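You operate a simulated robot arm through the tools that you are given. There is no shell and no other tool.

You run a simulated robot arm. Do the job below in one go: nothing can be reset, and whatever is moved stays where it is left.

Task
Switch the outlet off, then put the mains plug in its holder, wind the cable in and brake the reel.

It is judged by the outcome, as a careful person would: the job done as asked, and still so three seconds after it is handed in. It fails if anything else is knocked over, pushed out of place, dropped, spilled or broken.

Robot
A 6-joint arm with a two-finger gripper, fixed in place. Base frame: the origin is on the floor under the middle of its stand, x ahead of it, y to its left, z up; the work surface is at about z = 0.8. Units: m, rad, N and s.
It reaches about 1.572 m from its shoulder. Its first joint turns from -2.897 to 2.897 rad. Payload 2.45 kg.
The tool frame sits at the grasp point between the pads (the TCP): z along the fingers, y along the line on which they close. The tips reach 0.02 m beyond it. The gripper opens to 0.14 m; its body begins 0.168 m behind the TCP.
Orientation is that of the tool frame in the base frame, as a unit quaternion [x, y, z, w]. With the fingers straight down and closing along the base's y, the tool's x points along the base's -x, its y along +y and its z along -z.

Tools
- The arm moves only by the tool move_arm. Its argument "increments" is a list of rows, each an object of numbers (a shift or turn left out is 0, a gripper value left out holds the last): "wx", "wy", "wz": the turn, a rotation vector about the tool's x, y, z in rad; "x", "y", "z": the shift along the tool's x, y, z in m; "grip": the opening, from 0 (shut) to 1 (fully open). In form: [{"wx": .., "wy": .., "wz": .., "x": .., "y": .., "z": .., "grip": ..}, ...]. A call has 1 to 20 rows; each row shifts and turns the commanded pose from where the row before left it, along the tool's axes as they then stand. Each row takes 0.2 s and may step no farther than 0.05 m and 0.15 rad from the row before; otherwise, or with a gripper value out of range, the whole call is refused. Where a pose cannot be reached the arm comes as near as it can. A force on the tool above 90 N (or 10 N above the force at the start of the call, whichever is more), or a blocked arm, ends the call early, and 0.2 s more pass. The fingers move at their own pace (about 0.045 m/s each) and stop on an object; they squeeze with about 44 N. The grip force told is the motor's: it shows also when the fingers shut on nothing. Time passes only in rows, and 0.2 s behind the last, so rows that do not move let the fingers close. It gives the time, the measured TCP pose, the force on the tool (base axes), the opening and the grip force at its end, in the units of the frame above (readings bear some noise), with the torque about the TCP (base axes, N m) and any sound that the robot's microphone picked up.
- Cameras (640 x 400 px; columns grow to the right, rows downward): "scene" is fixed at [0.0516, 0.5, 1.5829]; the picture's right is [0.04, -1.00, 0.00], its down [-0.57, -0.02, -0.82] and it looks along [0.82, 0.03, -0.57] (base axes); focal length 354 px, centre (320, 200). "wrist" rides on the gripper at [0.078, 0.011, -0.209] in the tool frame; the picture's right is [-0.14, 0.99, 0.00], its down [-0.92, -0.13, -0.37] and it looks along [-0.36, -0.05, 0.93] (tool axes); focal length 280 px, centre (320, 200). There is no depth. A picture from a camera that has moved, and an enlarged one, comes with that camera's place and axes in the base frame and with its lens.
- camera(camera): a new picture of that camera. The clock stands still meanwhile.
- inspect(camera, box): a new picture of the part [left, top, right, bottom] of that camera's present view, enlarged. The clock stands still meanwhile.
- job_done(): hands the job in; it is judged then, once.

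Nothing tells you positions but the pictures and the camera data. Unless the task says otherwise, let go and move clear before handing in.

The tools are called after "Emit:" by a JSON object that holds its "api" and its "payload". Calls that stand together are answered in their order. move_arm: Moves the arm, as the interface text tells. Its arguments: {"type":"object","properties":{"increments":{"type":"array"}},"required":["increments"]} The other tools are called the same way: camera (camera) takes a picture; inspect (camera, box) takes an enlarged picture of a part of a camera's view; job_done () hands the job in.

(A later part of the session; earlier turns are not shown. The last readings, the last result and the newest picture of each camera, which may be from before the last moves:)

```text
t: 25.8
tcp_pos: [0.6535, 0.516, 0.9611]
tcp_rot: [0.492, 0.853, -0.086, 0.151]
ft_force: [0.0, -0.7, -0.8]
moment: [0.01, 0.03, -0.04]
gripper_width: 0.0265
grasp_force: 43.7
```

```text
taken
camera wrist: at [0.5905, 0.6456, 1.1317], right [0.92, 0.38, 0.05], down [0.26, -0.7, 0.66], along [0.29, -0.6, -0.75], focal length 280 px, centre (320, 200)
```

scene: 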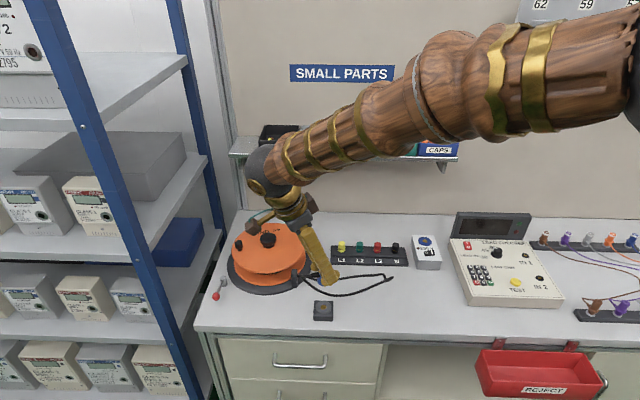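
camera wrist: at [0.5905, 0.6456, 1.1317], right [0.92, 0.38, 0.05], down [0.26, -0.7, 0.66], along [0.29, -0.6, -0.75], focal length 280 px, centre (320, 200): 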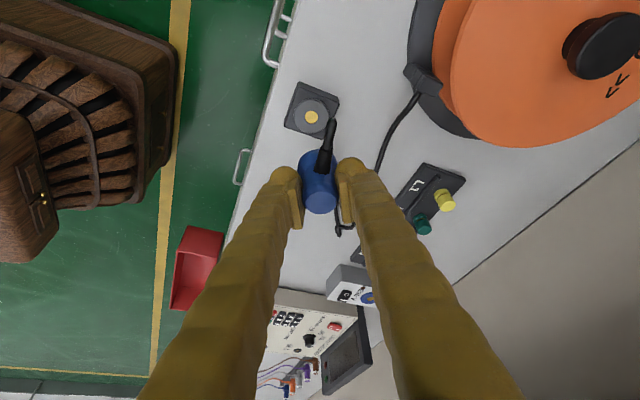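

Emit:
{"api": "inspect", "payload": {"camera": "wrist", "box": [270, 70, 370, 220]}}

Emit:
{"api": "inspect", "payload": {"camera": "scene", "box": [290, 240, 360, 325]}}

```text
2.67 times, centred on (320, 145) of wrist
camera zoom: at [0.5905, 0.6456, 1.1317], right [0.92, 0.38, 0.05], down [0.26, -0.7, 0.66], along [0.29, -0.6, -0.75], focal length 748 px, centre (320, 347)
```

zoom: 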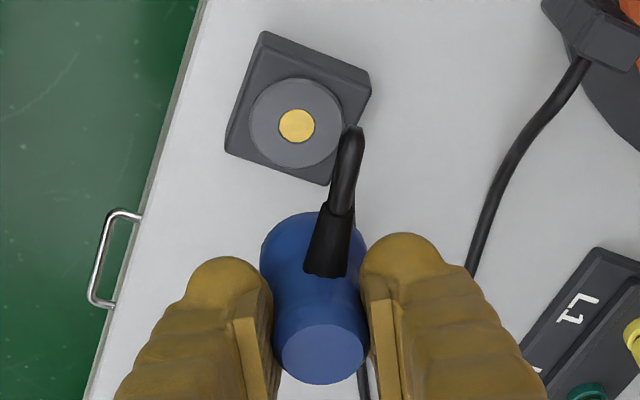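

```text
4.71 times, centred on (325, 282) of scene
camera zoom: at [0.0516, 0.5, 1.5829], right [0.04, -1.0, 0.0], down [-0.57, -0.02, -0.82], along [0.82, 0.03, -0.57], focal length 1665 px, centre (296, -188)
```

zoom: 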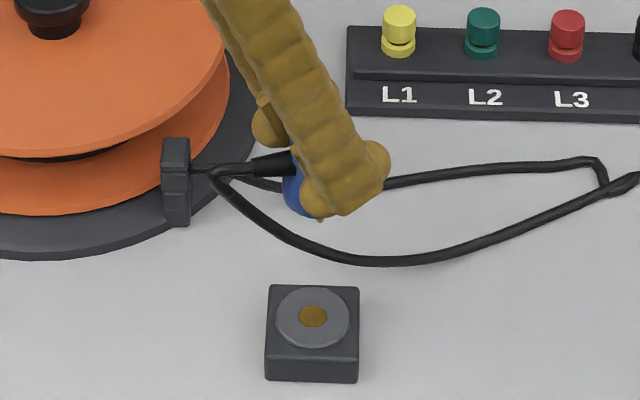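

The holder hole is at about (0.650, 0.515), top near z≈0.824, and the plug pin is within a few millimetres of it. I'll lower until the pin is just above the disc and recheck.

Emit:
{"api": "move_arm", "payload": {"increments": [{"x": 0.0062, "y": -0.0005, "z": 0.017}, {"x": 0.0055, "z": 0.015}, {"x": 0.0055, "z": 0.015}, {"x": 0.0055, "z": 0.015}, {}]}}

Emit:
{"api": "inspect", "payload": {"camera": "wrist", "box": [270, 70, 370, 220]}}

Emit:
{"api": "inspect", "payload": {"camera": "scene", "box": [290, 240, 360, 325]}}

```text
t: 27.0
tcp_pos: [0.6542, 0.5158, 0.8955]
tcp_rot: [0.493, 0.853, -0.087, 0.152]
ft_force: [0.9, 0.1, -0.4]
moment: [0.0, 0.01, -0.01]
gripper_width: 0.0267
grasp_force: 44.1
```

```text
2.67 times, centred on (320, 145) of wrist
camera zoom: at [0.5906, 0.6459, 1.0635], right [0.92, 0.38, 0.05], down [0.26, -0.7, 0.66], along [0.29, -0.6, -0.75], focal length 748 px, centre (320, 347)
```

zoom: 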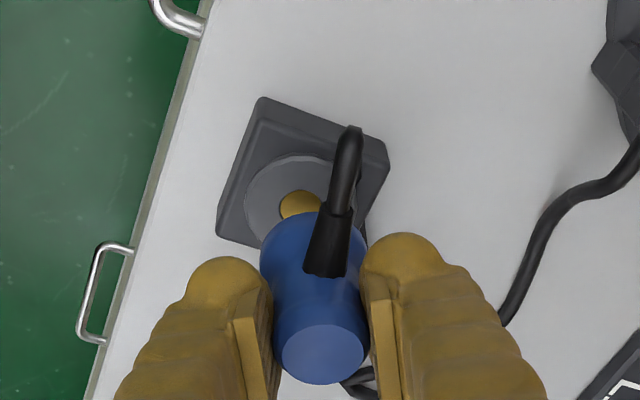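

```text
4.71 times, centred on (325, 282) of scene
camera zoom: at [0.0516, 0.5, 1.5829], right [0.04, -1.0, 0.0], down [-0.57, -0.02, -0.82], along [0.82, 0.03, -0.57], focal length 1665 px, centre (296, -188)
```

zoom: 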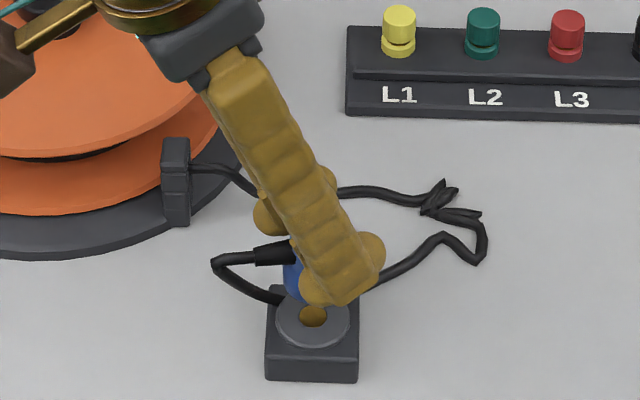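

Emit:
{"api": "inspect", "payload": {"camera": "scene", "box": [330, 285, 375, 320]}}

Emit:
{"api": "inspect", "payload": {"camera": "scene", "box": [335, 285, 375, 325]}}

Emit:
{"api": "inspect", "payload": {"camera": "scene", "box": [305, 280, 345, 315]}}

```text
11.43 times, centred on (352, 302) of scene
camera zoom: at [0.0516, 0.5, 1.5829], right [0.04, -1.0, 0.0], down [-0.57, -0.02, -0.82], along [0.82, 0.03, -0.57], focal length 4043 px, centre (-51, -971)
```

zoom: 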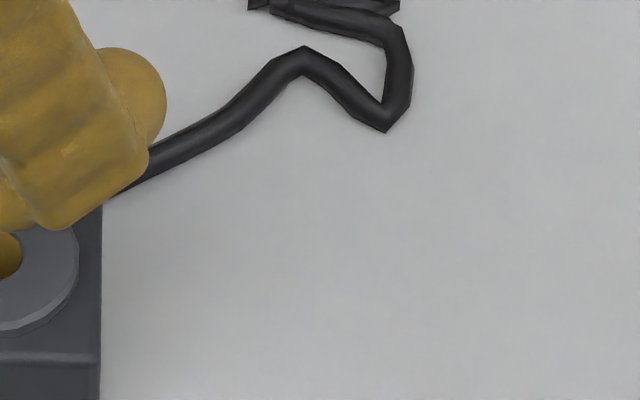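

```text
10.00 times, centred on (355, 305) of scene
camera zoom: at [0.0516, 0.5, 1.5829], right [0.04, -1.0, 0.0], down [-0.57, -0.02, -0.82], along [0.82, 0.03, -0.57], focal length 3537 px, centre (-30, -850)
```

zoom: 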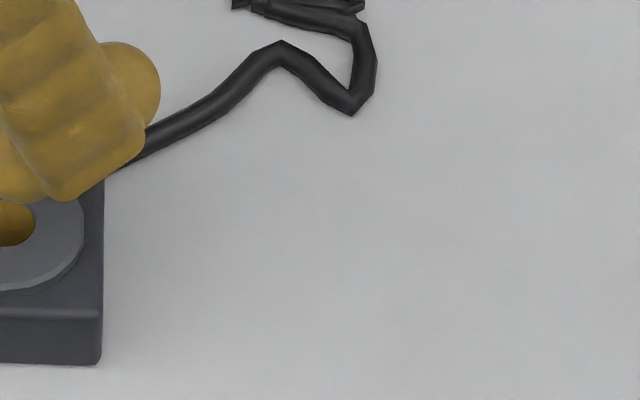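

```text
11.43 times, centred on (325, 298) of scene
camera zoom: at [0.0516, 0.5, 1.5829], right [0.04, -1.0, 0.0], down [-0.57, -0.02, -0.82], along [0.82, 0.03, -0.57], focal length 4043 px, centre (263, -914)
```

zoom: 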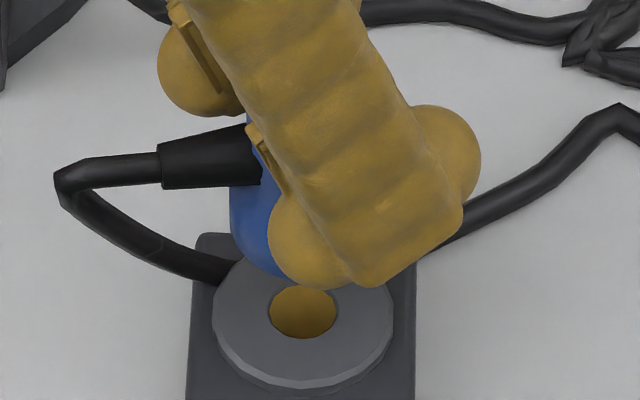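

The plug is nearly over the hole, but its cable doubles back behind the holder. I'll rise a little and turn the plug so the cable exit faces the reel's guide, which keeps the cable clear of the seat.

Emit:
{"api": "move_arm", "payload": {"increments": [{"x": -0.0051, "z": -0.0141}, {"x": -0.0051, "z": -0.0141}, {"wx": 0.0449, "wz": 0.1229}, {"wx": 0.0449, "wz": 0.1229}, {"wx": 0.0449, "wz": 0.1229}, {"wx": 0.0449, "wz": 0.1229}, {"wx": 0.0449, "wz": 0.1229}, {"wx": 0.0449, "wz": 0.1229}, {}, {}]}}

Emit:
{"api": "camera", "payload": {"camera": "wrist"}}

Emit:
{"api": "inspect", "payload": {"camera": "scene", "box": [280, 230, 370, 320]}}

```text
t: 29.2
tcp_pos: [0.6533, 0.5142, 0.9247]
tcp_rot: [0.781, 0.6, -0.137, 0.107]
ft_force: [0.4, -0.8, -1.6]
moment: [0.02, -0.02, -0.01]
gripper_width: 0.0266
grasp_force: 44.0
```

```text
taken
camera wrist: at [0.7017, 0.6514, 1.0933], right [0.92, -0.38, 0.05], down [-0.32, -0.68, 0.66], along [-0.22, -0.63, -0.75], focal length 280 px, centre (320, 200)
```

wrist: 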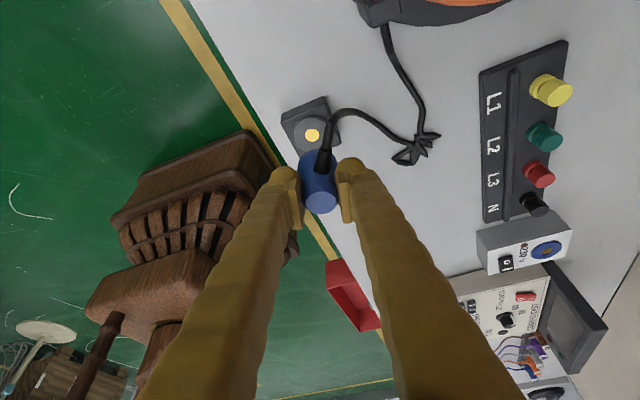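

```text
4.44 times, centred on (325, 275) of scene
camera zoom: at [0.0516, 0.5, 1.5829], right [0.04, -1.0, 0.0], down [-0.57, -0.02, -0.82], along [0.82, 0.03, -0.57], focal length 1572 px, centre (298, -133)
```

zoom: 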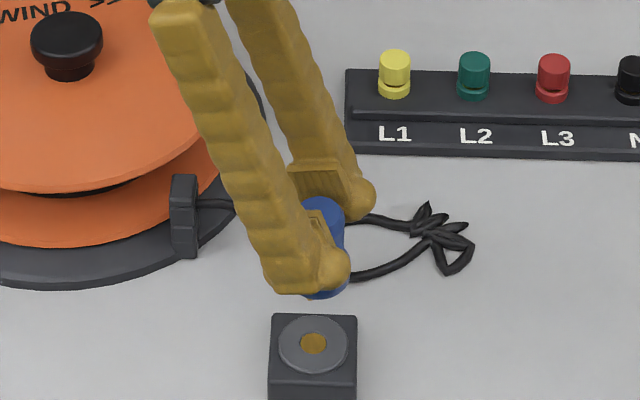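

Emit:
{"api": "inspect", "payload": {"camera": "wrist", "box": [260, 80, 380, 230]}}

Emit:
{"api": "inspect", "payload": {"camera": "scene", "box": [305, 265, 345, 325]}}

```text
2.67 times, centred on (320, 155) of wrist
camera zoom: at [0.7017, 0.6514, 1.0933], right [0.92, -0.38, 0.05], down [-0.32, -0.68, 0.66], along [-0.22, -0.63, -0.75], focal length 748 px, centre (320, 320)
```

zoom: 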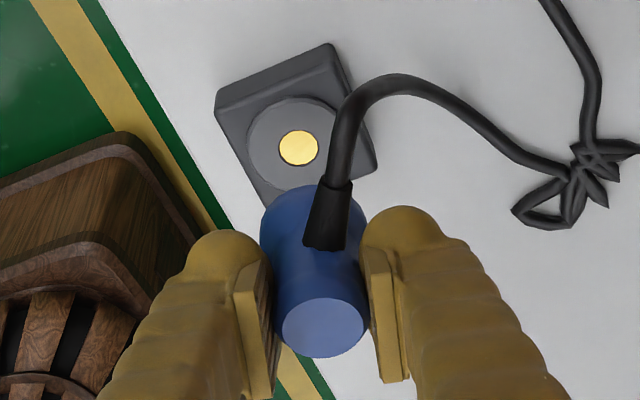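

```text
6.67 times, centred on (325, 295) of scene
camera zoom: at [0.0516, 0.5, 1.5829], right [0.04, -1.0, 0.0], down [-0.57, -0.02, -0.82], along [0.82, 0.03, -0.57], focal length 2358 px, centre (287, -433)
```

zoom: 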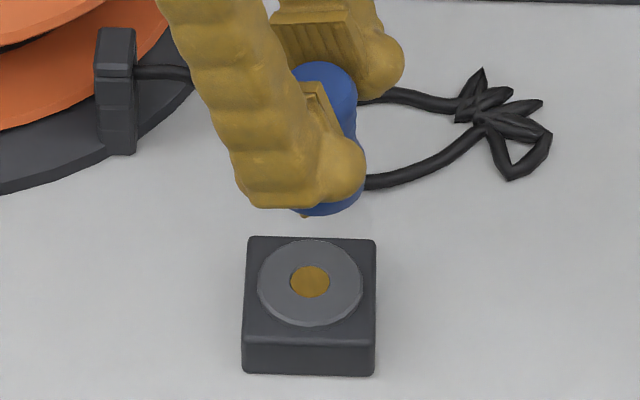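

The cable now exits toward the guide and is clear of the holder. I'll shift 4 mm toward the robot to line the pin up with the hole and lower to just above it.

Emit:
{"api": "move_arm", "payload": {"increments": [{"x": 0.0038, "y": -0.0035, "z": 0.0112}, {"x": 0.0045, "z": 0.0133}, {"x": 0.0045, "z": 0.0133}, {}]}}

Emit:
{"api": "inspect", "payload": {"camera": "wrist", "box": [260, 80, 380, 230]}}

Emit:
{"api": "inspect", "payload": {"camera": "scene", "box": [305, 265, 345, 325]}}

```text
t: 30.2
tcp_pos: [0.6511, 0.5122, 0.8833]
tcp_rot: [0.781, 0.6, -0.137, 0.107]
ft_force: [0.7, 0.9, -0.9]
moment: [0.0, 0.03, -0.02]
gripper_width: 0.0264
grasp_force: 44.1
```

```text
2.67 times, centred on (320, 155) of wrist
camera zoom: at [0.699, 0.6506, 1.0525], right [0.92, -0.38, 0.05], down [-0.31, -0.68, 0.66], along [-0.22, -0.63, -0.75], focal length 748 px, centre (320, 320)
```

zoom: 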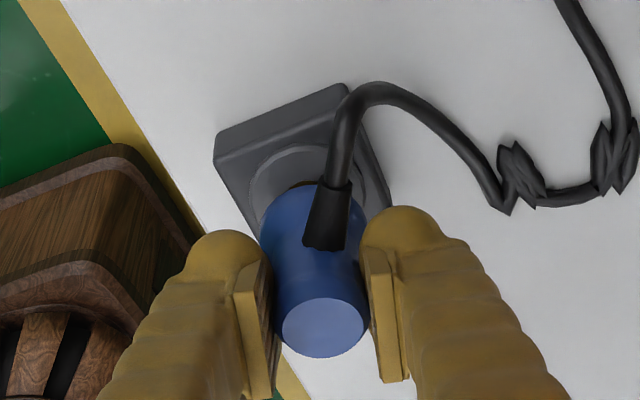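

```text
6.67 times, centred on (325, 295) of scene
camera zoom: at [0.0516, 0.5, 1.5829], right [0.04, -1.0, 0.0], down [-0.57, -0.02, -0.82], along [0.82, 0.03, -0.57], focal length 2358 px, centre (287, -433)
```

zoom: 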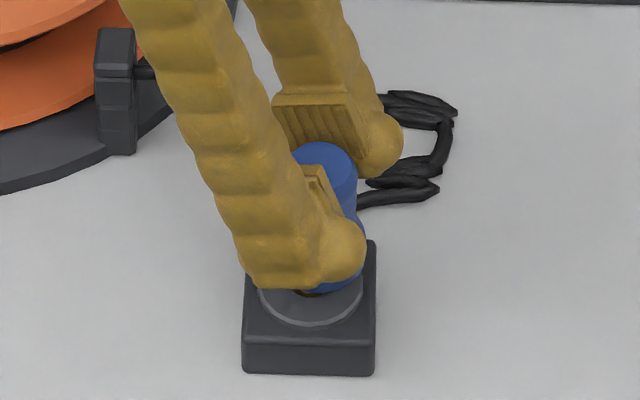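

The pin is about 2–3 mm off the hole centre. I'll correct that and lower in small steps, watching the force.

Emit:
{"api": "move_arm", "payload": {"increments": [{"x": 0.0016, "y": -0.0021, "z": -0.0006}, {"x": 0.0014, "z": 0.0038}, {"x": 0.0014, "z": 0.0038}, {}]}}

Emit:
{"api": "inspect", "payload": {"camera": "scene", "box": [305, 265, 345, 325]}}

Emit:
{"api": "inspect", "payload": {"camera": "wrist", "box": [260, 80, 380, 230]}}

```text
t: 31.2
tcp_pos: [0.649, 0.5161, 0.8758]
tcp_rot: [0.781, 0.601, -0.136, 0.107]
ft_force: [2.0, -0.9, 1.1]
moment: [-0.04, -0.06, 0.0]
gripper_width: 0.0263
grasp_force: 43.9
```

```text
6.67 times, centred on (325, 295) of scene
camera zoom: at [0.0516, 0.5, 1.5829], right [0.04, -1.0, 0.0], down [-0.57, -0.02, -0.82], along [0.82, 0.03, -0.57], focal length 2358 px, centre (287, -433)
```

zoom: 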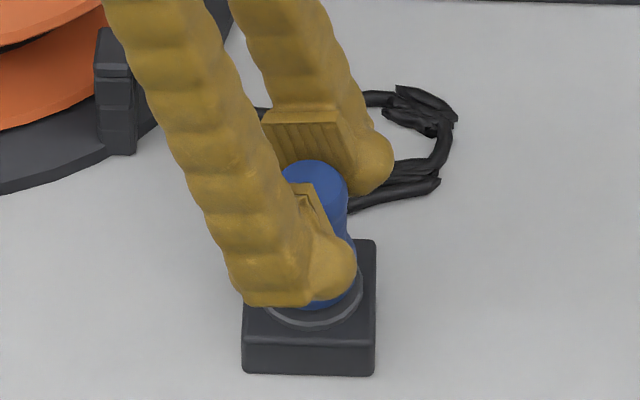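

```text
2.67 times, centred on (320, 155) of wrist
camera zoom: at [0.6969, 0.6541, 1.0447], right [0.92, -0.38, 0.05], down [-0.31, -0.68, 0.66], along [-0.22, -0.63, -0.75], focal length 748 px, centre (320, 320)
```

zoom: 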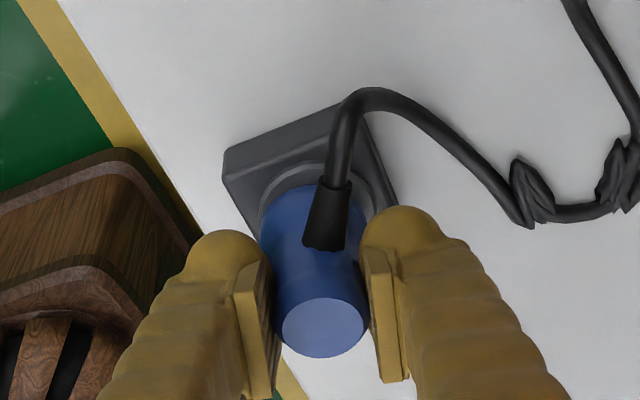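

The flange looks concentric with the disc. I'll keep lowering in small steps.

Emit:
{"api": "move_arm", "payload": {"increments": [{"x": 0.001, "z": 0.0028}, {"x": 0.001, "z": 0.0028}, {}]}}

Emit:
{"api": "inspect", "payload": {"camera": "scene", "box": [305, 265, 345, 325]}}

Emit:
{"api": "inspect", "payload": {"camera": "wrist", "box": [260, 80, 380, 230]}}

```text
t: 32.0
tcp_pos: [0.6499, 0.5168, 0.8707]
tcp_rot: [0.781, 0.6, -0.137, 0.106]
ft_force: [31.9, 5.8, 8.5]
moment: [-0.1, -0.37, 0.0]
gripper_width: 0.0267
grasp_force: 43.9
```

```text
6.67 times, centred on (325, 295) of scene
camera zoom: at [0.0516, 0.5, 1.5829], right [0.04, -1.0, 0.0], down [-0.57, -0.02, -0.82], along [0.82, 0.03, -0.57], focal length 2358 px, centre (287, -433)
```

zoom: 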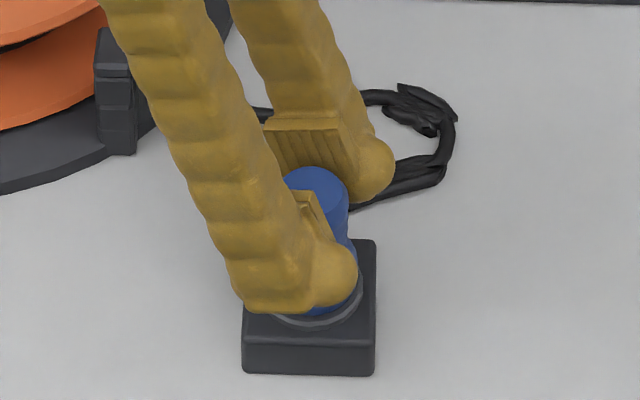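

```text
2.67 times, centred on (320, 155) of wrist
camera zoom: at [0.6976, 0.6534, 1.0398], right [0.92, -0.38, 0.05], down [-0.32, -0.68, 0.66], along [-0.22, -0.62, -0.75], focal length 748 px, centre (320, 320)
```

zoom: 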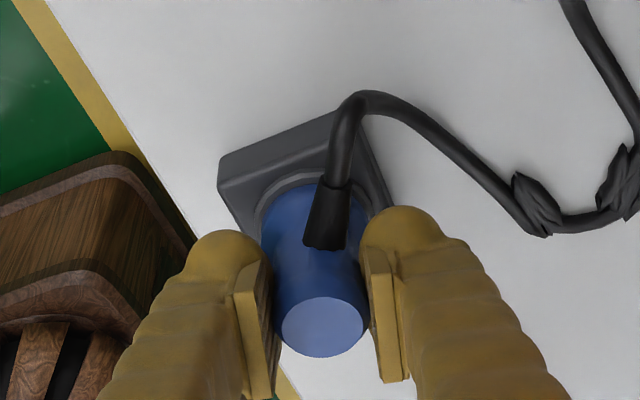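

The pin is in the hole but pressed against one side (about 32 N along x). I'll shift 2 mm in +x to relieve it.

Emit:
{"api": "move_arm", "payload": {"increments": [{"x": 0.0008, "y": 0.0019, "z": -0.0003}, {}]}}

```text
t: 32.6
tcp_pos: [0.6491, 0.5165, 0.8704]
tcp_rot: [0.781, 0.599, -0.137, 0.106]
ft_force: [27.2, -12.0, 22.7]
moment: [0.0, -0.47, -0.11]
gripper_width: 0.0267
grasp_force: 44.3
```

Emit:
{"api": "move_arm", "payload": {"increments": [{"x": -0.0007, "z": -0.0019}, {}]}}

```text
t: 33.2
tcp_pos: [0.6486, 0.518, 0.8719]
tcp_rot: [0.78, 0.601, -0.139, 0.106]
ft_force: [16.4, -9.1, -4.6]
moment: [-0.41, -0.55, -0.04]
gripper_width: 0.0266
grasp_force: 44.2
```

Emit:
{"api": "move_arm", "payload": {"increments": [{"x": -0.0005, "y": 0.0015, "z": 0.0002}, {}]}}

```text
t: 33.8
tcp_pos: [0.6511, 0.5163, 0.8702]
tcp_rot: [0.781, 0.6, -0.138, 0.106]
ft_force: [-9.5, 10.1, -10.8]
moment: [0.31, 0.14, -0.09]
gripper_width: 0.0263
grasp_force: 43.9
```

Emit:
{"api": "move_arm", "payload": {"increments": [{"x": 0.0012, "y": -0.0005, "z": 0.0017}, {}]}}

Emit:
{"api": "inspect", "payload": {"camera": "scene", "box": [305, 265, 345, 325]}}

```text
t: 34.4
tcp_pos: [0.6504, 0.5175, 0.8718]
tcp_rot: [0.781, 0.6, -0.137, 0.107]
ft_force: [-22.6, 14.5, 13.7]
moment: [-0.05, 0.33, -0.11]
gripper_width: 0.0266
grasp_force: 44.2
```

```text
6.67 times, centred on (325, 295) of scene
camera zoom: at [0.0516, 0.5, 1.5829], right [0.04, -1.0, 0.0], down [-0.57, -0.02, -0.82], along [0.82, 0.03, -0.57], focal length 2358 px, centre (287, -433)
```

zoom: 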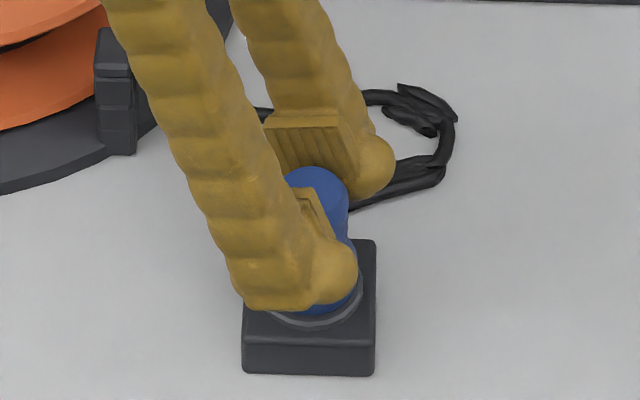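

Emit:
{"api": "move_arm", "payload": {"increments": [{"y": -0.001}, {}, {}]}}

```text
t: 35.2
tcp_pos: [0.6508, 0.5171, 0.8717]
tcp_rot: [0.781, 0.6, -0.138, 0.107]
ft_force: [-11.1, 6.7, 27.6]
moment: [-0.04, 0.16, -0.06]
gripper_width: 0.0265
grasp_force: 43.9
```

Emit:
{"api": "move_arm", "payload": {"increments": [{"x": 0.0005, "y": -0.0006, "z": 0.0014}, {}]}}

Emit:
{"api": "inspect", "payload": {"camera": "scene", "box": [315, 285, 345, 315]}}

Emit:
{"api": "inspect", "payload": {"camera": "wrist", "box": [270, 110, 370, 190]}}

```text
t: 35.8
tcp_pos: [0.651, 0.5167, 0.87]
tcp_rot: [0.781, 0.6, -0.136, 0.106]
ft_force: [-8.9, 11.6, 33.0]
moment: [0.22, 0.14, -0.07]
gripper_width: 0.0264
grasp_force: 44.2
```

```text
13.33 times, centred on (330, 300) of scene
camera zoom: at [0.0516, 0.5, 1.5829], right [0.04, -1.0, 0.0], down [-0.57, -0.02, -0.82], along [0.82, 0.03, -0.57], focal length 4716 px, centre (187, -1133)
```

zoom: 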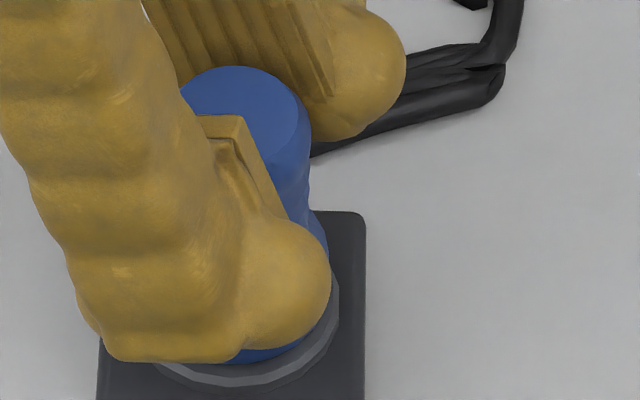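

```text
5.00 times, centred on (320, 150) of wrist
camera zoom: at [0.6981, 0.6531, 1.039], right [0.92, -0.38, 0.05], down [-0.32, -0.68, 0.66], along [-0.22, -0.63, -0.75], focal length 1402 px, centre (320, 450)
```

zoom: 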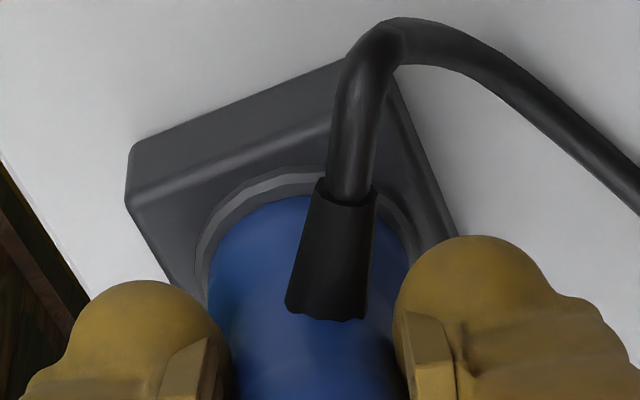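

The plug sits concentric on the holder disc and pushes back at about 33 N, so it is seated. I'll ease the pressure, open just enough to clear it, and look before lifting.

Emit:
{"api": "move_arm", "payload": {"increments": [{"x": -0.0005, "y": -0.0003, "z": -0.0014}, {"grip": 0.25}, {"grip": 0.33}, {}, {}]}}

Emit:
{"api": "inspect", "payload": {"camera": "scene", "box": [305, 265, 345, 325]}}

Emit:
{"api": "inspect", "payload": {"camera": "wrist", "box": [260, 80, 380, 230]}}

```text
t: 37.0
tcp_pos: [0.6489, 0.5174, 0.8702]
tcp_rot: [0.78, 0.601, -0.137, 0.107]
ft_force: [-0.2, 0.0, 0.0]
moment: [0.01, 0.01, -0.01]
gripper_width: 0.0461
grasp_force: 0.0
```

```text
6.67 times, centred on (325, 295) of scene
camera zoom: at [0.0516, 0.5, 1.5829], right [0.04, -1.0, 0.0], down [-0.57, -0.02, -0.82], along [0.82, 0.03, -0.57], focal length 2358 px, centre (287, -433)
```

zoom: 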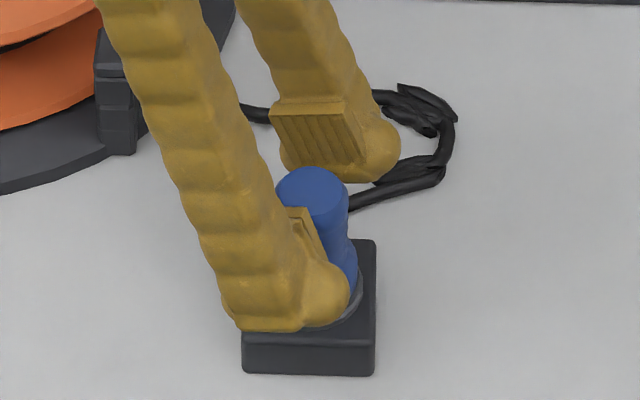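

```text
2.67 times, centred on (320, 155) of wrist
camera zoom: at [0.6979, 0.6537, 1.0397], right [0.92, -0.38, 0.05], down [-0.31, -0.68, 0.66], along [-0.22, -0.63, -0.75], focal length 748 px, centre (320, 320)
```

zoom: 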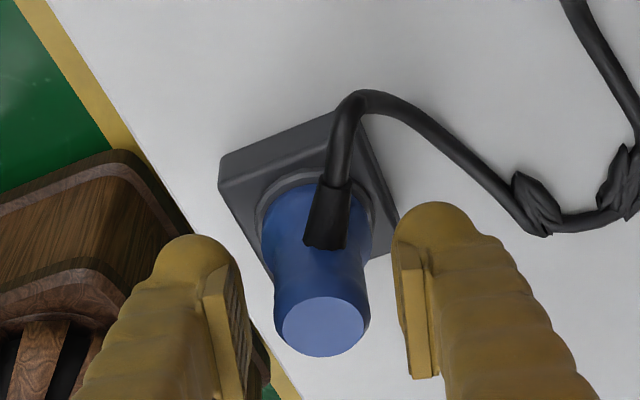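

The plug stands upright in its holder on its own. I'll lift the gripper straight up and away.

Emit:
{"api": "move_arm", "payload": {"increments": [{"x": -0.0069, "z": -0.0188}, {"x": -0.0103, "z": -0.0282}, {"x": -0.0137, "z": -0.0376}, {"x": -0.0137, "z": -0.0376}, {}]}}

Emit:
{"api": "camera", "payload": {"camera": "scene"}}

Emit:
{"api": "inspect", "payload": {"camera": "scene", "box": [290, 240, 420, 325]}}

Emit:
{"api": "camera", "payload": {"camera": "wrist"}}

```text
t: 38.2
tcp_pos: [0.6483, 0.5156, 0.9999]
tcp_rot: [0.781, 0.6, -0.138, 0.107]
ft_force: [0.4, -0.3, 0.0]
moment: [-0.05, 0.02, -0.04]
gripper_width: 0.0463
grasp_force: 0.1
```

```text
taken
```

scene: 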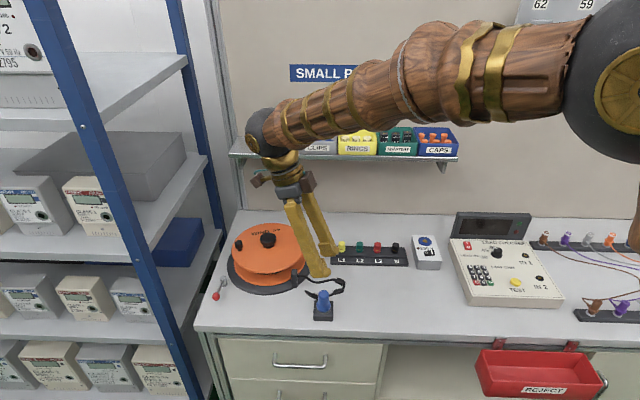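

```text
4.71 times, centred on (355, 282) of scene
camera zoom: at [0.0516, 0.5, 1.5829], right [0.04, -1.0, 0.0], down [-0.57, -0.02, -0.82], along [0.82, 0.03, -0.57], focal length 1665 px, centre (155, -188)
```

zoom: 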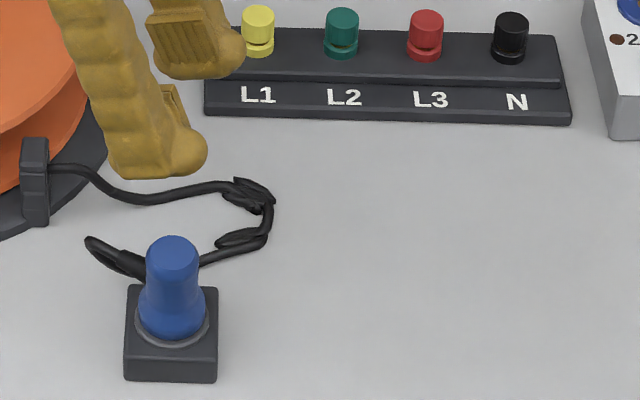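

```text
taken
camera wrist: at [0.6961, 0.6519, 1.1696], right [0.92, -0.38, 0.05], down [-0.31, -0.68, 0.66], along [-0.22, -0.63, -0.75], focal length 280 px, centre (320, 200)
```

wrist: 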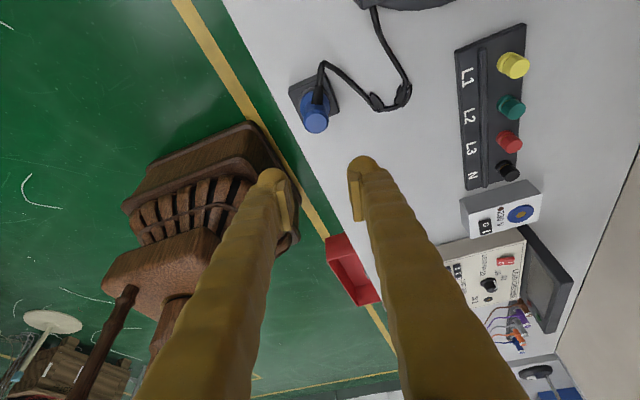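

The plug is neatly seated in its holder, and the loose cable lies between it and the reel guide. Next I'll turn the gripper so it leans back from the shelf and move over to look at the reel and its brake lever.

Emit:
{"api": "move_arm", "payload": {"increments": [{"wx": -0.0484, "wz": -0.1325, "grip": 0.6}, {"wx": -0.0484, "wz": -0.1325}, {"wx": -0.0484, "wz": -0.1325}, {"wx": -0.0484, "wz": -0.1325}, {"wx": -0.0484, "wz": -0.1325}, {"wx": -0.0484, "wz": -0.1325}, {"wx": -0.0484, "wz": -0.1325}, {"wx": -0.0484, "wz": -0.1325}, {"wx": -0.0484, "wz": -0.1325}, {"wx": -0.0484, "wz": -0.1325}, {"wx": -0.0484, "wz": -0.1325}, {"wx": -0.0484, "wz": -0.1325}, {"wx": -0.0484, "wz": -0.1325}, {}]}}

Emit:
{"api": "camera", "payload": {"camera": "wrist"}}

```text
t: 41.2
tcp_pos: [0.6486, 0.5182, 0.9993]
tcp_rot: [-0.002, 0.985, 0.0, 0.174]
ft_force: [0.2, 0.2, 0.1]
moment: [0.04, 0.02, 0.02]
gripper_width: 0.0841
grasp_force: 0.0
```

```text
taken
camera wrist: at [0.5044, 0.5273, 1.1687], right [0.13, 0.99, 0.05], down [0.74, -0.13, 0.66], along [0.66, -0.05, -0.75], focal length 280 px, centre (320, 200)
```

wrist: 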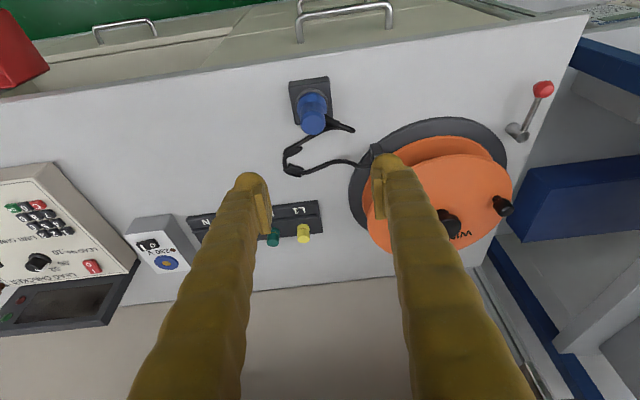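

Emit:
{"api": "move_arm", "payload": {"increments": [{"x": -0.0178, "y": 0.0324, "z": -0.019}, {"x": -0.0178, "y": 0.0324, "z": -0.019}, {"x": -0.0178, "y": 0.0324, "z": -0.019}, {"x": -0.0178, "y": 0.0324, "z": -0.019}, {"x": -0.0178, "y": 0.0324, "z": -0.0192}, {}]}}

Emit:
{"api": "camera", "payload": {"camera": "wrist"}}

Emit:
{"api": "inspect", "payload": {"camera": "wrist", "box": [220, 60, 420, 260]}}

Emit:
{"api": "camera", "payload": {"camera": "scene"}}

```text
t: 42.6
tcp_pos: [0.7031, 0.6791, 1.1183]
tcp_rot: [-0.001, 0.985, 0.0, 0.175]
ft_force: [0.2, 1.1, 0.4]
moment: [-0.04, 0.01, -0.02]
gripper_width: 0.0838
grasp_force: 0.1
```

```text
taken
camera wrist: at [0.5576, 0.6901, 1.2865], right [0.13, 0.99, 0.05], down [0.74, -0.13, 0.66], along [0.66, -0.05, -0.75], focal length 280 px, centre (320, 200)
```

wrist: 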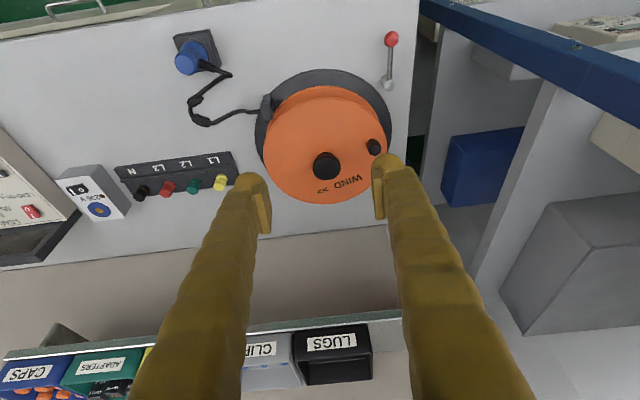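

```text
2.00 times, centred on (320, 160) of wrist
camera zoom: at [0.5576, 0.6901, 1.2865], right [0.13, 0.99, 0.05], down [0.74, -0.13, 0.66], along [0.66, -0.05, -0.75], focal length 561 px, centre (320, 280)
```

zoom: 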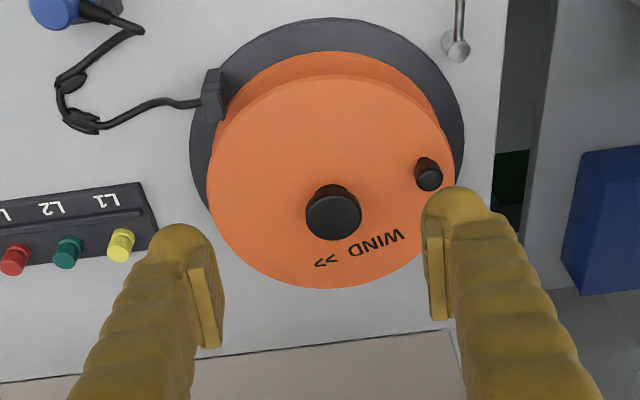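

```text
taken
```

scene: 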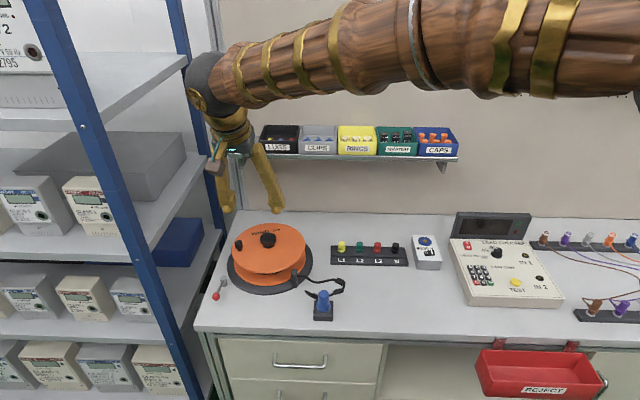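

The reel's upper disc is at about z≈0.875 centred near (0.826, 0.684), and the crank handle is at about (0.802, 0.763). The WIND arrows mean clockwise seen from above. I'll move above the handle with the fingers partly open.

Emit:
{"api": "move_arm", "payload": {"increments": [{"x": -0.0078, "y": 0.0168, "z": 0.0365, "grip": 0.43}, {"x": -0.0078, "y": 0.0168, "z": 0.0365}, {"x": -0.0078, "y": 0.0168, "z": 0.0365}, {"x": -0.0078, "y": 0.0168, "z": 0.0365}, {"x": -0.0076, "y": 0.0168, "z": 0.0364}, {}, {}]}}

Emit:
{"api": "camera", "payload": {"camera": "wrist"}}

Emit:
{"api": "inspect", "payload": {"camera": "wrist", "box": [240, 100, 400, 240]}}

Emit:
{"api": "inspect", "payload": {"camera": "scene", "box": [180, 130, 340, 310]}}

```text
t: 44.2
tcp_pos: [0.8017, 0.766, 0.963]
tcp_rot: [-0.001, 0.985, 0.001, 0.175]
ft_force: [0.2, 0.6, 0.7]
moment: [-0.04, -0.03, 0.01]
gripper_width: 0.0602
grasp_force: 0.1
```

```text
taken
camera wrist: at [0.6565, 0.776, 1.131], right [0.13, 0.99, 0.05], down [0.74, -0.13, 0.66], along [0.66, -0.05, -0.75], focal length 280 px, centre (320, 200)
```

wrist: 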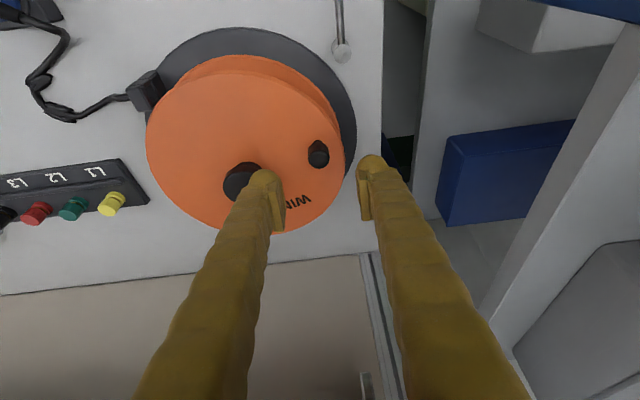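

```text
2.86 times, centred on (320, 170) of wrist
camera zoom: at [0.6565, 0.776, 1.131], right [0.13, 0.99, 0.05], down [0.74, -0.13, 0.66], along [0.66, -0.05, -0.75], focal length 801 px, centre (320, 286)
```

zoom: 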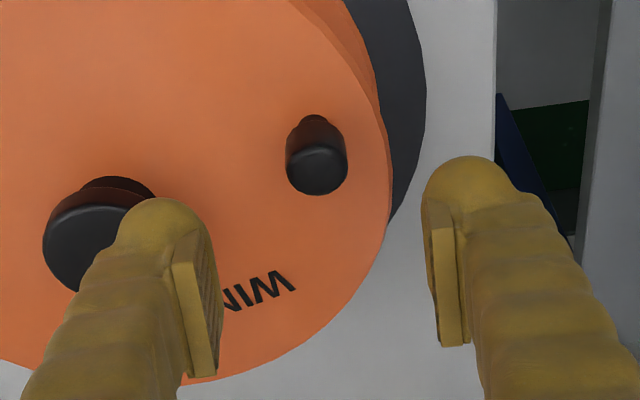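

```text
2.22 times, centred on (260, 220) of scene
camera zoom: at [0.0516, 0.5, 1.5829], right [0.04, -1.0, 0.0], down [-0.57, -0.02, -0.82], along [0.82, 0.03, -0.57], focal length 786 px, centre (453, 156)
```

zoom: 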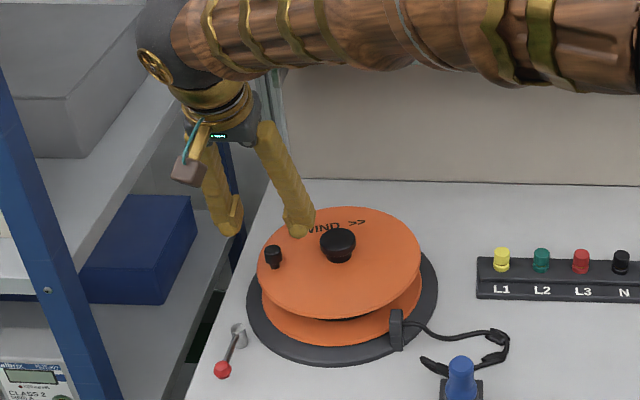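

The handle (about 2 cm in diameter) is centred between the fingers. I'll lower onto it and close gently.

Emit:
{"api": "move_arm", "payload": {"increments": [{"x": 0.0046, "z": 0.0193}, {"x": 0.0069, "z": 0.0188}, {"x": 0.0048, "z": 0.0132}, {}, {}]}}

Emit:
{"api": "inspect", "payload": {"camera": "wrist", "box": [240, 100, 400, 240]}}

Emit:
{"api": "inspect", "payload": {"camera": "scene", "box": [200, 190, 320, 310]}}

```text
t: 45.4
tcp_pos: [0.8021, 0.7628, 0.9079]
tcp_rot: [-0.001, 0.985, 0.0, 0.175]
ft_force: [-0.7, -0.9, 0.4]
moment: [-0.01, -0.01, 0.0]
gripper_width: 0.0601
grasp_force: 0.1
```

```text
2.86 times, centred on (320, 170) of wrist
camera zoom: at [0.6579, 0.7734, 1.076], right [0.13, 0.99, 0.05], down [0.74, -0.13, 0.66], along [0.66, -0.05, -0.75], focal length 801 px, centre (320, 286)
```

zoom: 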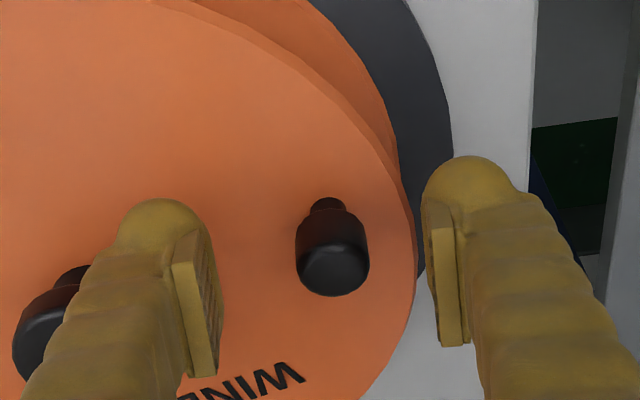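

```text
3.33 times, centred on (260, 250) of scene
camera zoom: at [0.0516, 0.5, 1.5829], right [0.04, -1.0, 0.0], down [-0.57, -0.02, -0.82], along [0.82, 0.03, -0.57], focal length 1179 px, centre (520, 33)
```

zoom: 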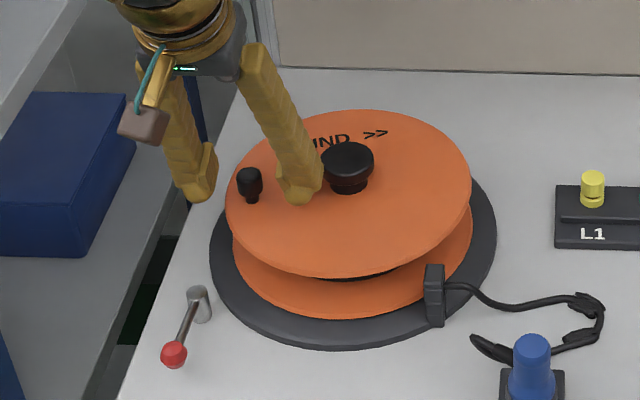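

Emit:
{"api": "move_arm", "payload": {"increments": [{"x": 0.0012, "y": 0.003, "z": 0.006}, {}, {"grip": 0.2}, {}, {"grip": 0.0}, {}, {}, {}]}}

Emit:
{"api": "inspect", "payload": {"camera": "wrist", "box": [240, 100, 400, 240]}}

Emit:
{"api": "inspect", "payload": {"camera": "scene", "box": [200, 190, 320, 310]}}

```text
t: 47.2
tcp_pos: [0.802, 0.7672, 0.9012]
tcp_rot: [-0.001, 0.985, 0.0, 0.174]
ft_force: [-5.9, 15.1, -3.3]
moment: [0.17, 0.09, 0.03]
gripper_width: 0.0202
grasp_force: 44.4
```

```text
2.86 times, centred on (320, 170) of wrist
camera zoom: at [0.6577, 0.7766, 1.0706], right [0.13, 0.99, 0.05], down [0.74, -0.13, 0.66], along [0.66, -0.05, -0.75], focal length 801 px, centre (320, 286)
```

zoom: 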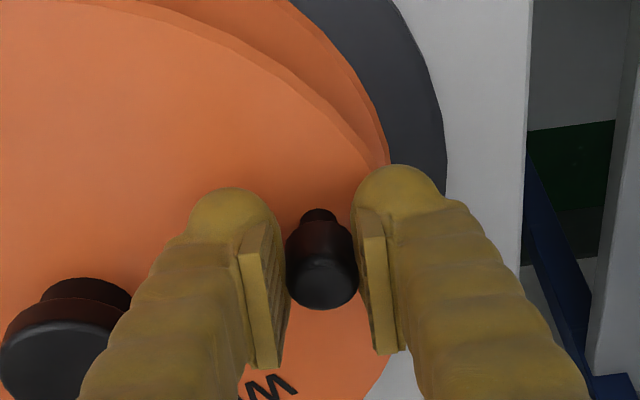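

```text
3.33 times, centred on (260, 250) of scene
camera zoom: at [0.0516, 0.5, 1.5829], right [0.04, -1.0, 0.0], down [-0.57, -0.02, -0.82], along [0.82, 0.03, -0.57], focal length 1179 px, centre (520, 33)
```

zoom: 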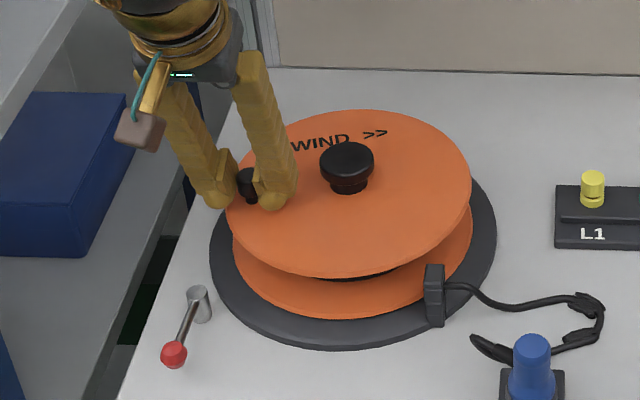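

I have the handle gripped (width 2 cm). I take the reel centre as (0.830, 0.6845). I'll crank a first 30° clockwise and check the forces.

Emit:
{"api": "move_arm", "payload": {"increments": [{"x": -0.0139, "y": 0.0034, "z": 0.0051}, {"x": -0.0142, "y": 0.0008, "z": 0.0052}, {"x": -0.0141, "y": -0.0018, "z": 0.0051}, {}]}}

Emit:
{"api": "inspect", "payload": {"camera": "scene", "box": [200, 190, 360, 320]}}

Emit:
{"api": "camera", "payload": {"camera": "wrist"}}

```text
t: 48.2
tcp_pos: [0.8484, 0.7699, 0.9018]
tcp_rot: [-0.001, 0.985, 0.0, 0.175]
ft_force: [1.8, -9.0, -4.5]
moment: [-0.17, -0.01, 0.21]
gripper_width: 0.0199
grasp_force: 44.5
```

```text
3.08 times, centred on (280, 255) of scene
camera zoom: at [0.0516, 0.5, 1.5829], right [0.04, -1.0, 0.0], down [-0.57, -0.02, -0.82], along [0.82, 0.03, -0.57], focal length 1088 px, centre (443, 31)
```

zoom: 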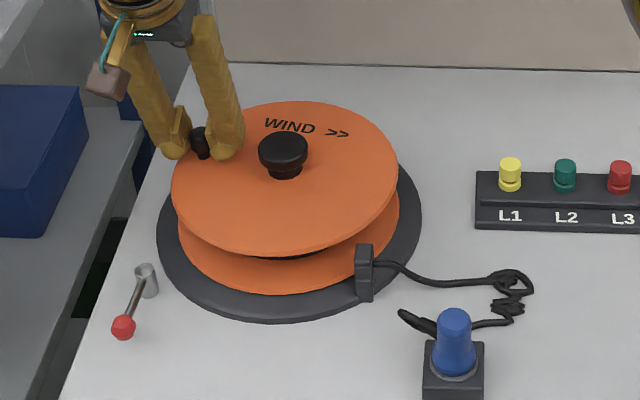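

```text
taken
camera wrist: at [0.7039, 0.7792, 1.0706], right [0.13, 0.99, 0.05], down [0.74, -0.13, 0.66], along [0.66, -0.05, -0.75], focal length 280 px, centre (320, 200)
```

wrist: 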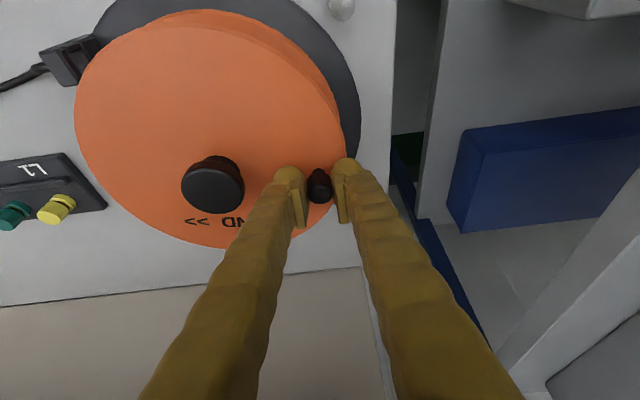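

The reel turns freely with little force. I'll continue another 60° clockwise.

Emit:
{"api": "move_arm", "payload": {"increments": [{"x": -0.0136, "y": -0.0049, "z": 0.005}, {"x": -0.0127, "y": -0.0068, "z": 0.0046}, {"x": -0.0114, "y": -0.0091, "z": 0.0042}, {"x": -0.0097, "y": -0.011, "z": 0.0036}, {"x": -0.0078, "y": -0.0127, "z": 0.0028}, {"x": -0.0056, "y": -0.0139, "z": 0.002}, {}]}}

Emit:
{"api": "inspect", "payload": {"camera": "scene", "box": [200, 190, 360, 320]}}

Emit:
{"api": "inspect", "payload": {"camera": "scene", "box": [280, 250, 380, 325]}}

```text
t: 49.8
tcp_pos: [0.9119, 0.7086, 0.9029]
tcp_rot: [-0.001, 0.985, -0.001, 0.174]
ft_force: [-27.3, -8.7, -0.3]
moment: [-0.15, 0.49, 0.03]
gripper_width: 0.0207
grasp_force: 44.6
```

```text
3.08 times, centred on (280, 255) of scene
camera zoom: at [0.0516, 0.5, 1.5829], right [0.04, -1.0, 0.0], down [-0.57, -0.02, -0.82], along [0.82, 0.03, -0.57], focal length 1088 px, centre (443, 31)
```

zoom: 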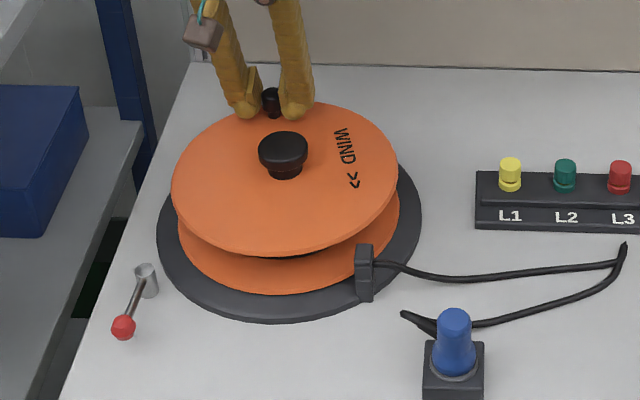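

```text
5.33 times, centred on (330, 288) of scene
camera zoom: at [0.0516, 0.5, 1.5829], right [0.04, -1.0, 0.0], down [-0.57, -0.02, -0.82], along [0.82, 0.03, -0.57], focal length 1887 px, centre (267, -267)
```

zoom: 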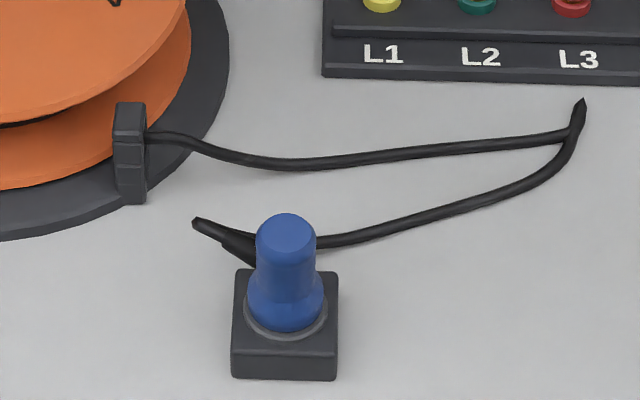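

The cable uncrumpled and the force suggests the centre is about 1.5 mm nearer, so I adjust to (0.8285, 0.684). I'll continue another 90°.

Emit:
{"api": "move_arm", "payload": {"increments": [{"x": -0.0019, "y": -0.0152, "z": 0.0007}, {"x": -0.0007, "y": -0.0151, "z": 0.0002}, {"x": 0.0018, "y": -0.015, "z": -0.0007}, {"x": 0.0041, "y": -0.0145, "z": -0.0015}, {"x": 0.0066, "y": -0.0135, "z": -0.0024}, {"x": 0.0085, "y": -0.012, "z": -0.0031}, {"x": 0.0104, "y": -0.0103, "z": -0.0038}, {"x": 0.0119, "y": -0.0082, "z": -0.0044}, {"x": 0.0132, "y": -0.0058, "z": -0.0048}, {}]}}

Emit:
{"api": "inspect", "payload": {"camera": "scene", "box": [200, 190, 360, 320]}}

Emit:
{"api": "inspect", "payload": {"camera": "scene", "box": [280, 250, 380, 325]}}

```text
t: 52.0
tcp_pos: [0.8544, 0.6018, 0.9026]
tcp_rot: [-0.002, 0.985, 0.001, 0.174]
ft_force: [0.6, 14.2, 4.6]
moment: [0.26, 0.0, -0.46]
gripper_width: 0.0204
grasp_force: 44.9
```

```text
3.08 times, centred on (280, 255) of scene
camera zoom: at [0.0516, 0.5, 1.5829], right [0.04, -1.0, 0.0], down [-0.57, -0.02, -0.82], along [0.82, 0.03, -0.57], focal length 1088 px, centre (443, 31)
```

zoom: 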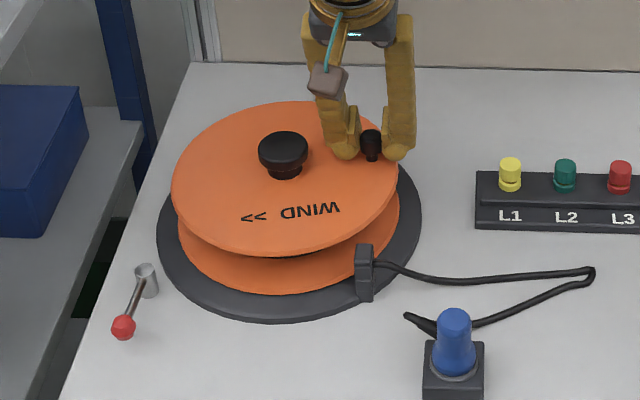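

```text
5.33 times, centred on (330, 288) of scene
camera zoom: at [0.0516, 0.5, 1.5829], right [0.04, -1.0, 0.0], down [-0.57, -0.02, -0.82], along [0.82, 0.03, -0.57], focal length 1887 px, centre (267, -267)
```

zoom: 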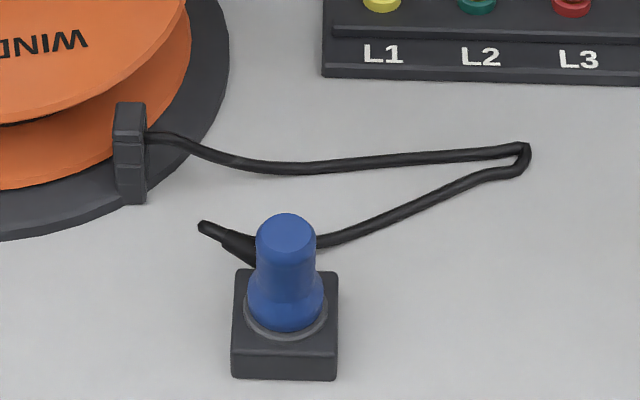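

Each 90° takes in about 5–6 cm of cable, so roughly 1.3 more turns remain. I'll continue 100° around the near side, trimming the radius slightly.

Emit:
{"api": "move_arm", "payload": {"increments": [{"x": 0.0139, "y": -0.0024, "z": -0.0051}, {"x": 0.0141, "y": -0.0007, "z": -0.0051}, {"x": 0.014, "y": 0.0018, "z": -0.0051}, {"x": 0.0134, "y": 0.0045, "z": -0.0049}, {"x": 0.0125, "y": 0.0068, "z": -0.0046}, {"x": 0.0113, "y": 0.0091, "z": -0.0041}, {"x": 0.0096, "y": 0.011, "z": -0.0035}, {"x": 0.0076, "y": 0.0126, "z": -0.0028}, {"x": 0.0054, "y": 0.0138, "z": -0.002}, {"x": 0.0031, "y": 0.0146, "z": -0.0011}, {}]}}

Emit:
{"api": "inspect", "payload": {"camera": "scene", "box": [200, 190, 360, 320]}}

Emit:
{"api": "inspect", "payload": {"camera": "scene", "box": [280, 250, 380, 325]}}

```text
t: 54.4
tcp_pos: [0.7416, 0.6717, 0.9005]
tcp_rot: [-0.002, 0.985, 0.0, 0.173]
ft_force: [-2.4, -0.1, -4.6]
moment: [-0.04, -0.03, 0.06]
gripper_width: 0.0203
grasp_force: 45.5
```

```text
3.08 times, centred on (280, 255) of scene
camera zoom: at [0.0516, 0.5, 1.5829], right [0.04, -1.0, 0.0], down [-0.57, -0.02, -0.82], along [0.82, 0.03, -0.57], focal length 1088 px, centre (443, 31)
```

zoom: 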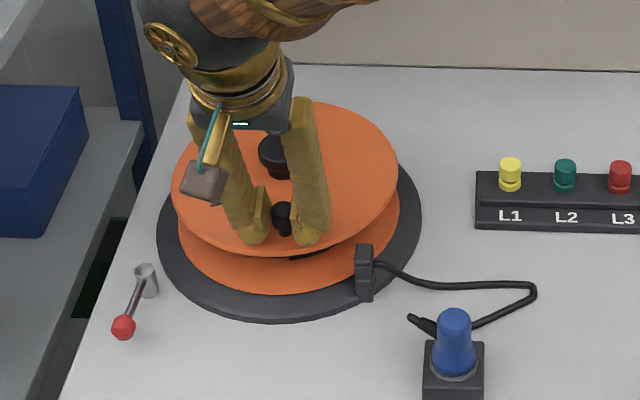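

```text
5.33 times, centred on (330, 288) of scene
camera zoom: at [0.0516, 0.5, 1.5829], right [0.04, -1.0, 0.0], down [-0.57, -0.02, -0.82], along [0.82, 0.03, -0.57], focal length 1887 px, centre (267, -267)
```

zoom: 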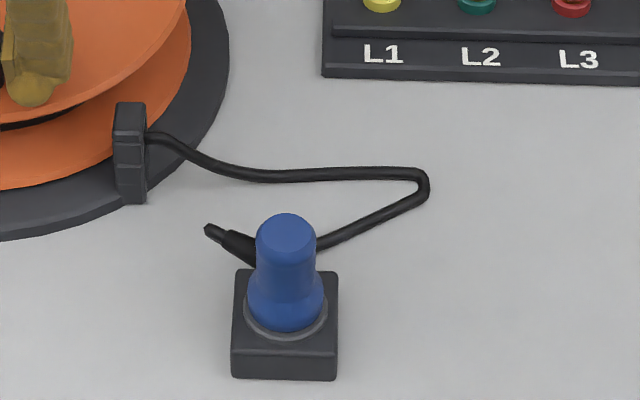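

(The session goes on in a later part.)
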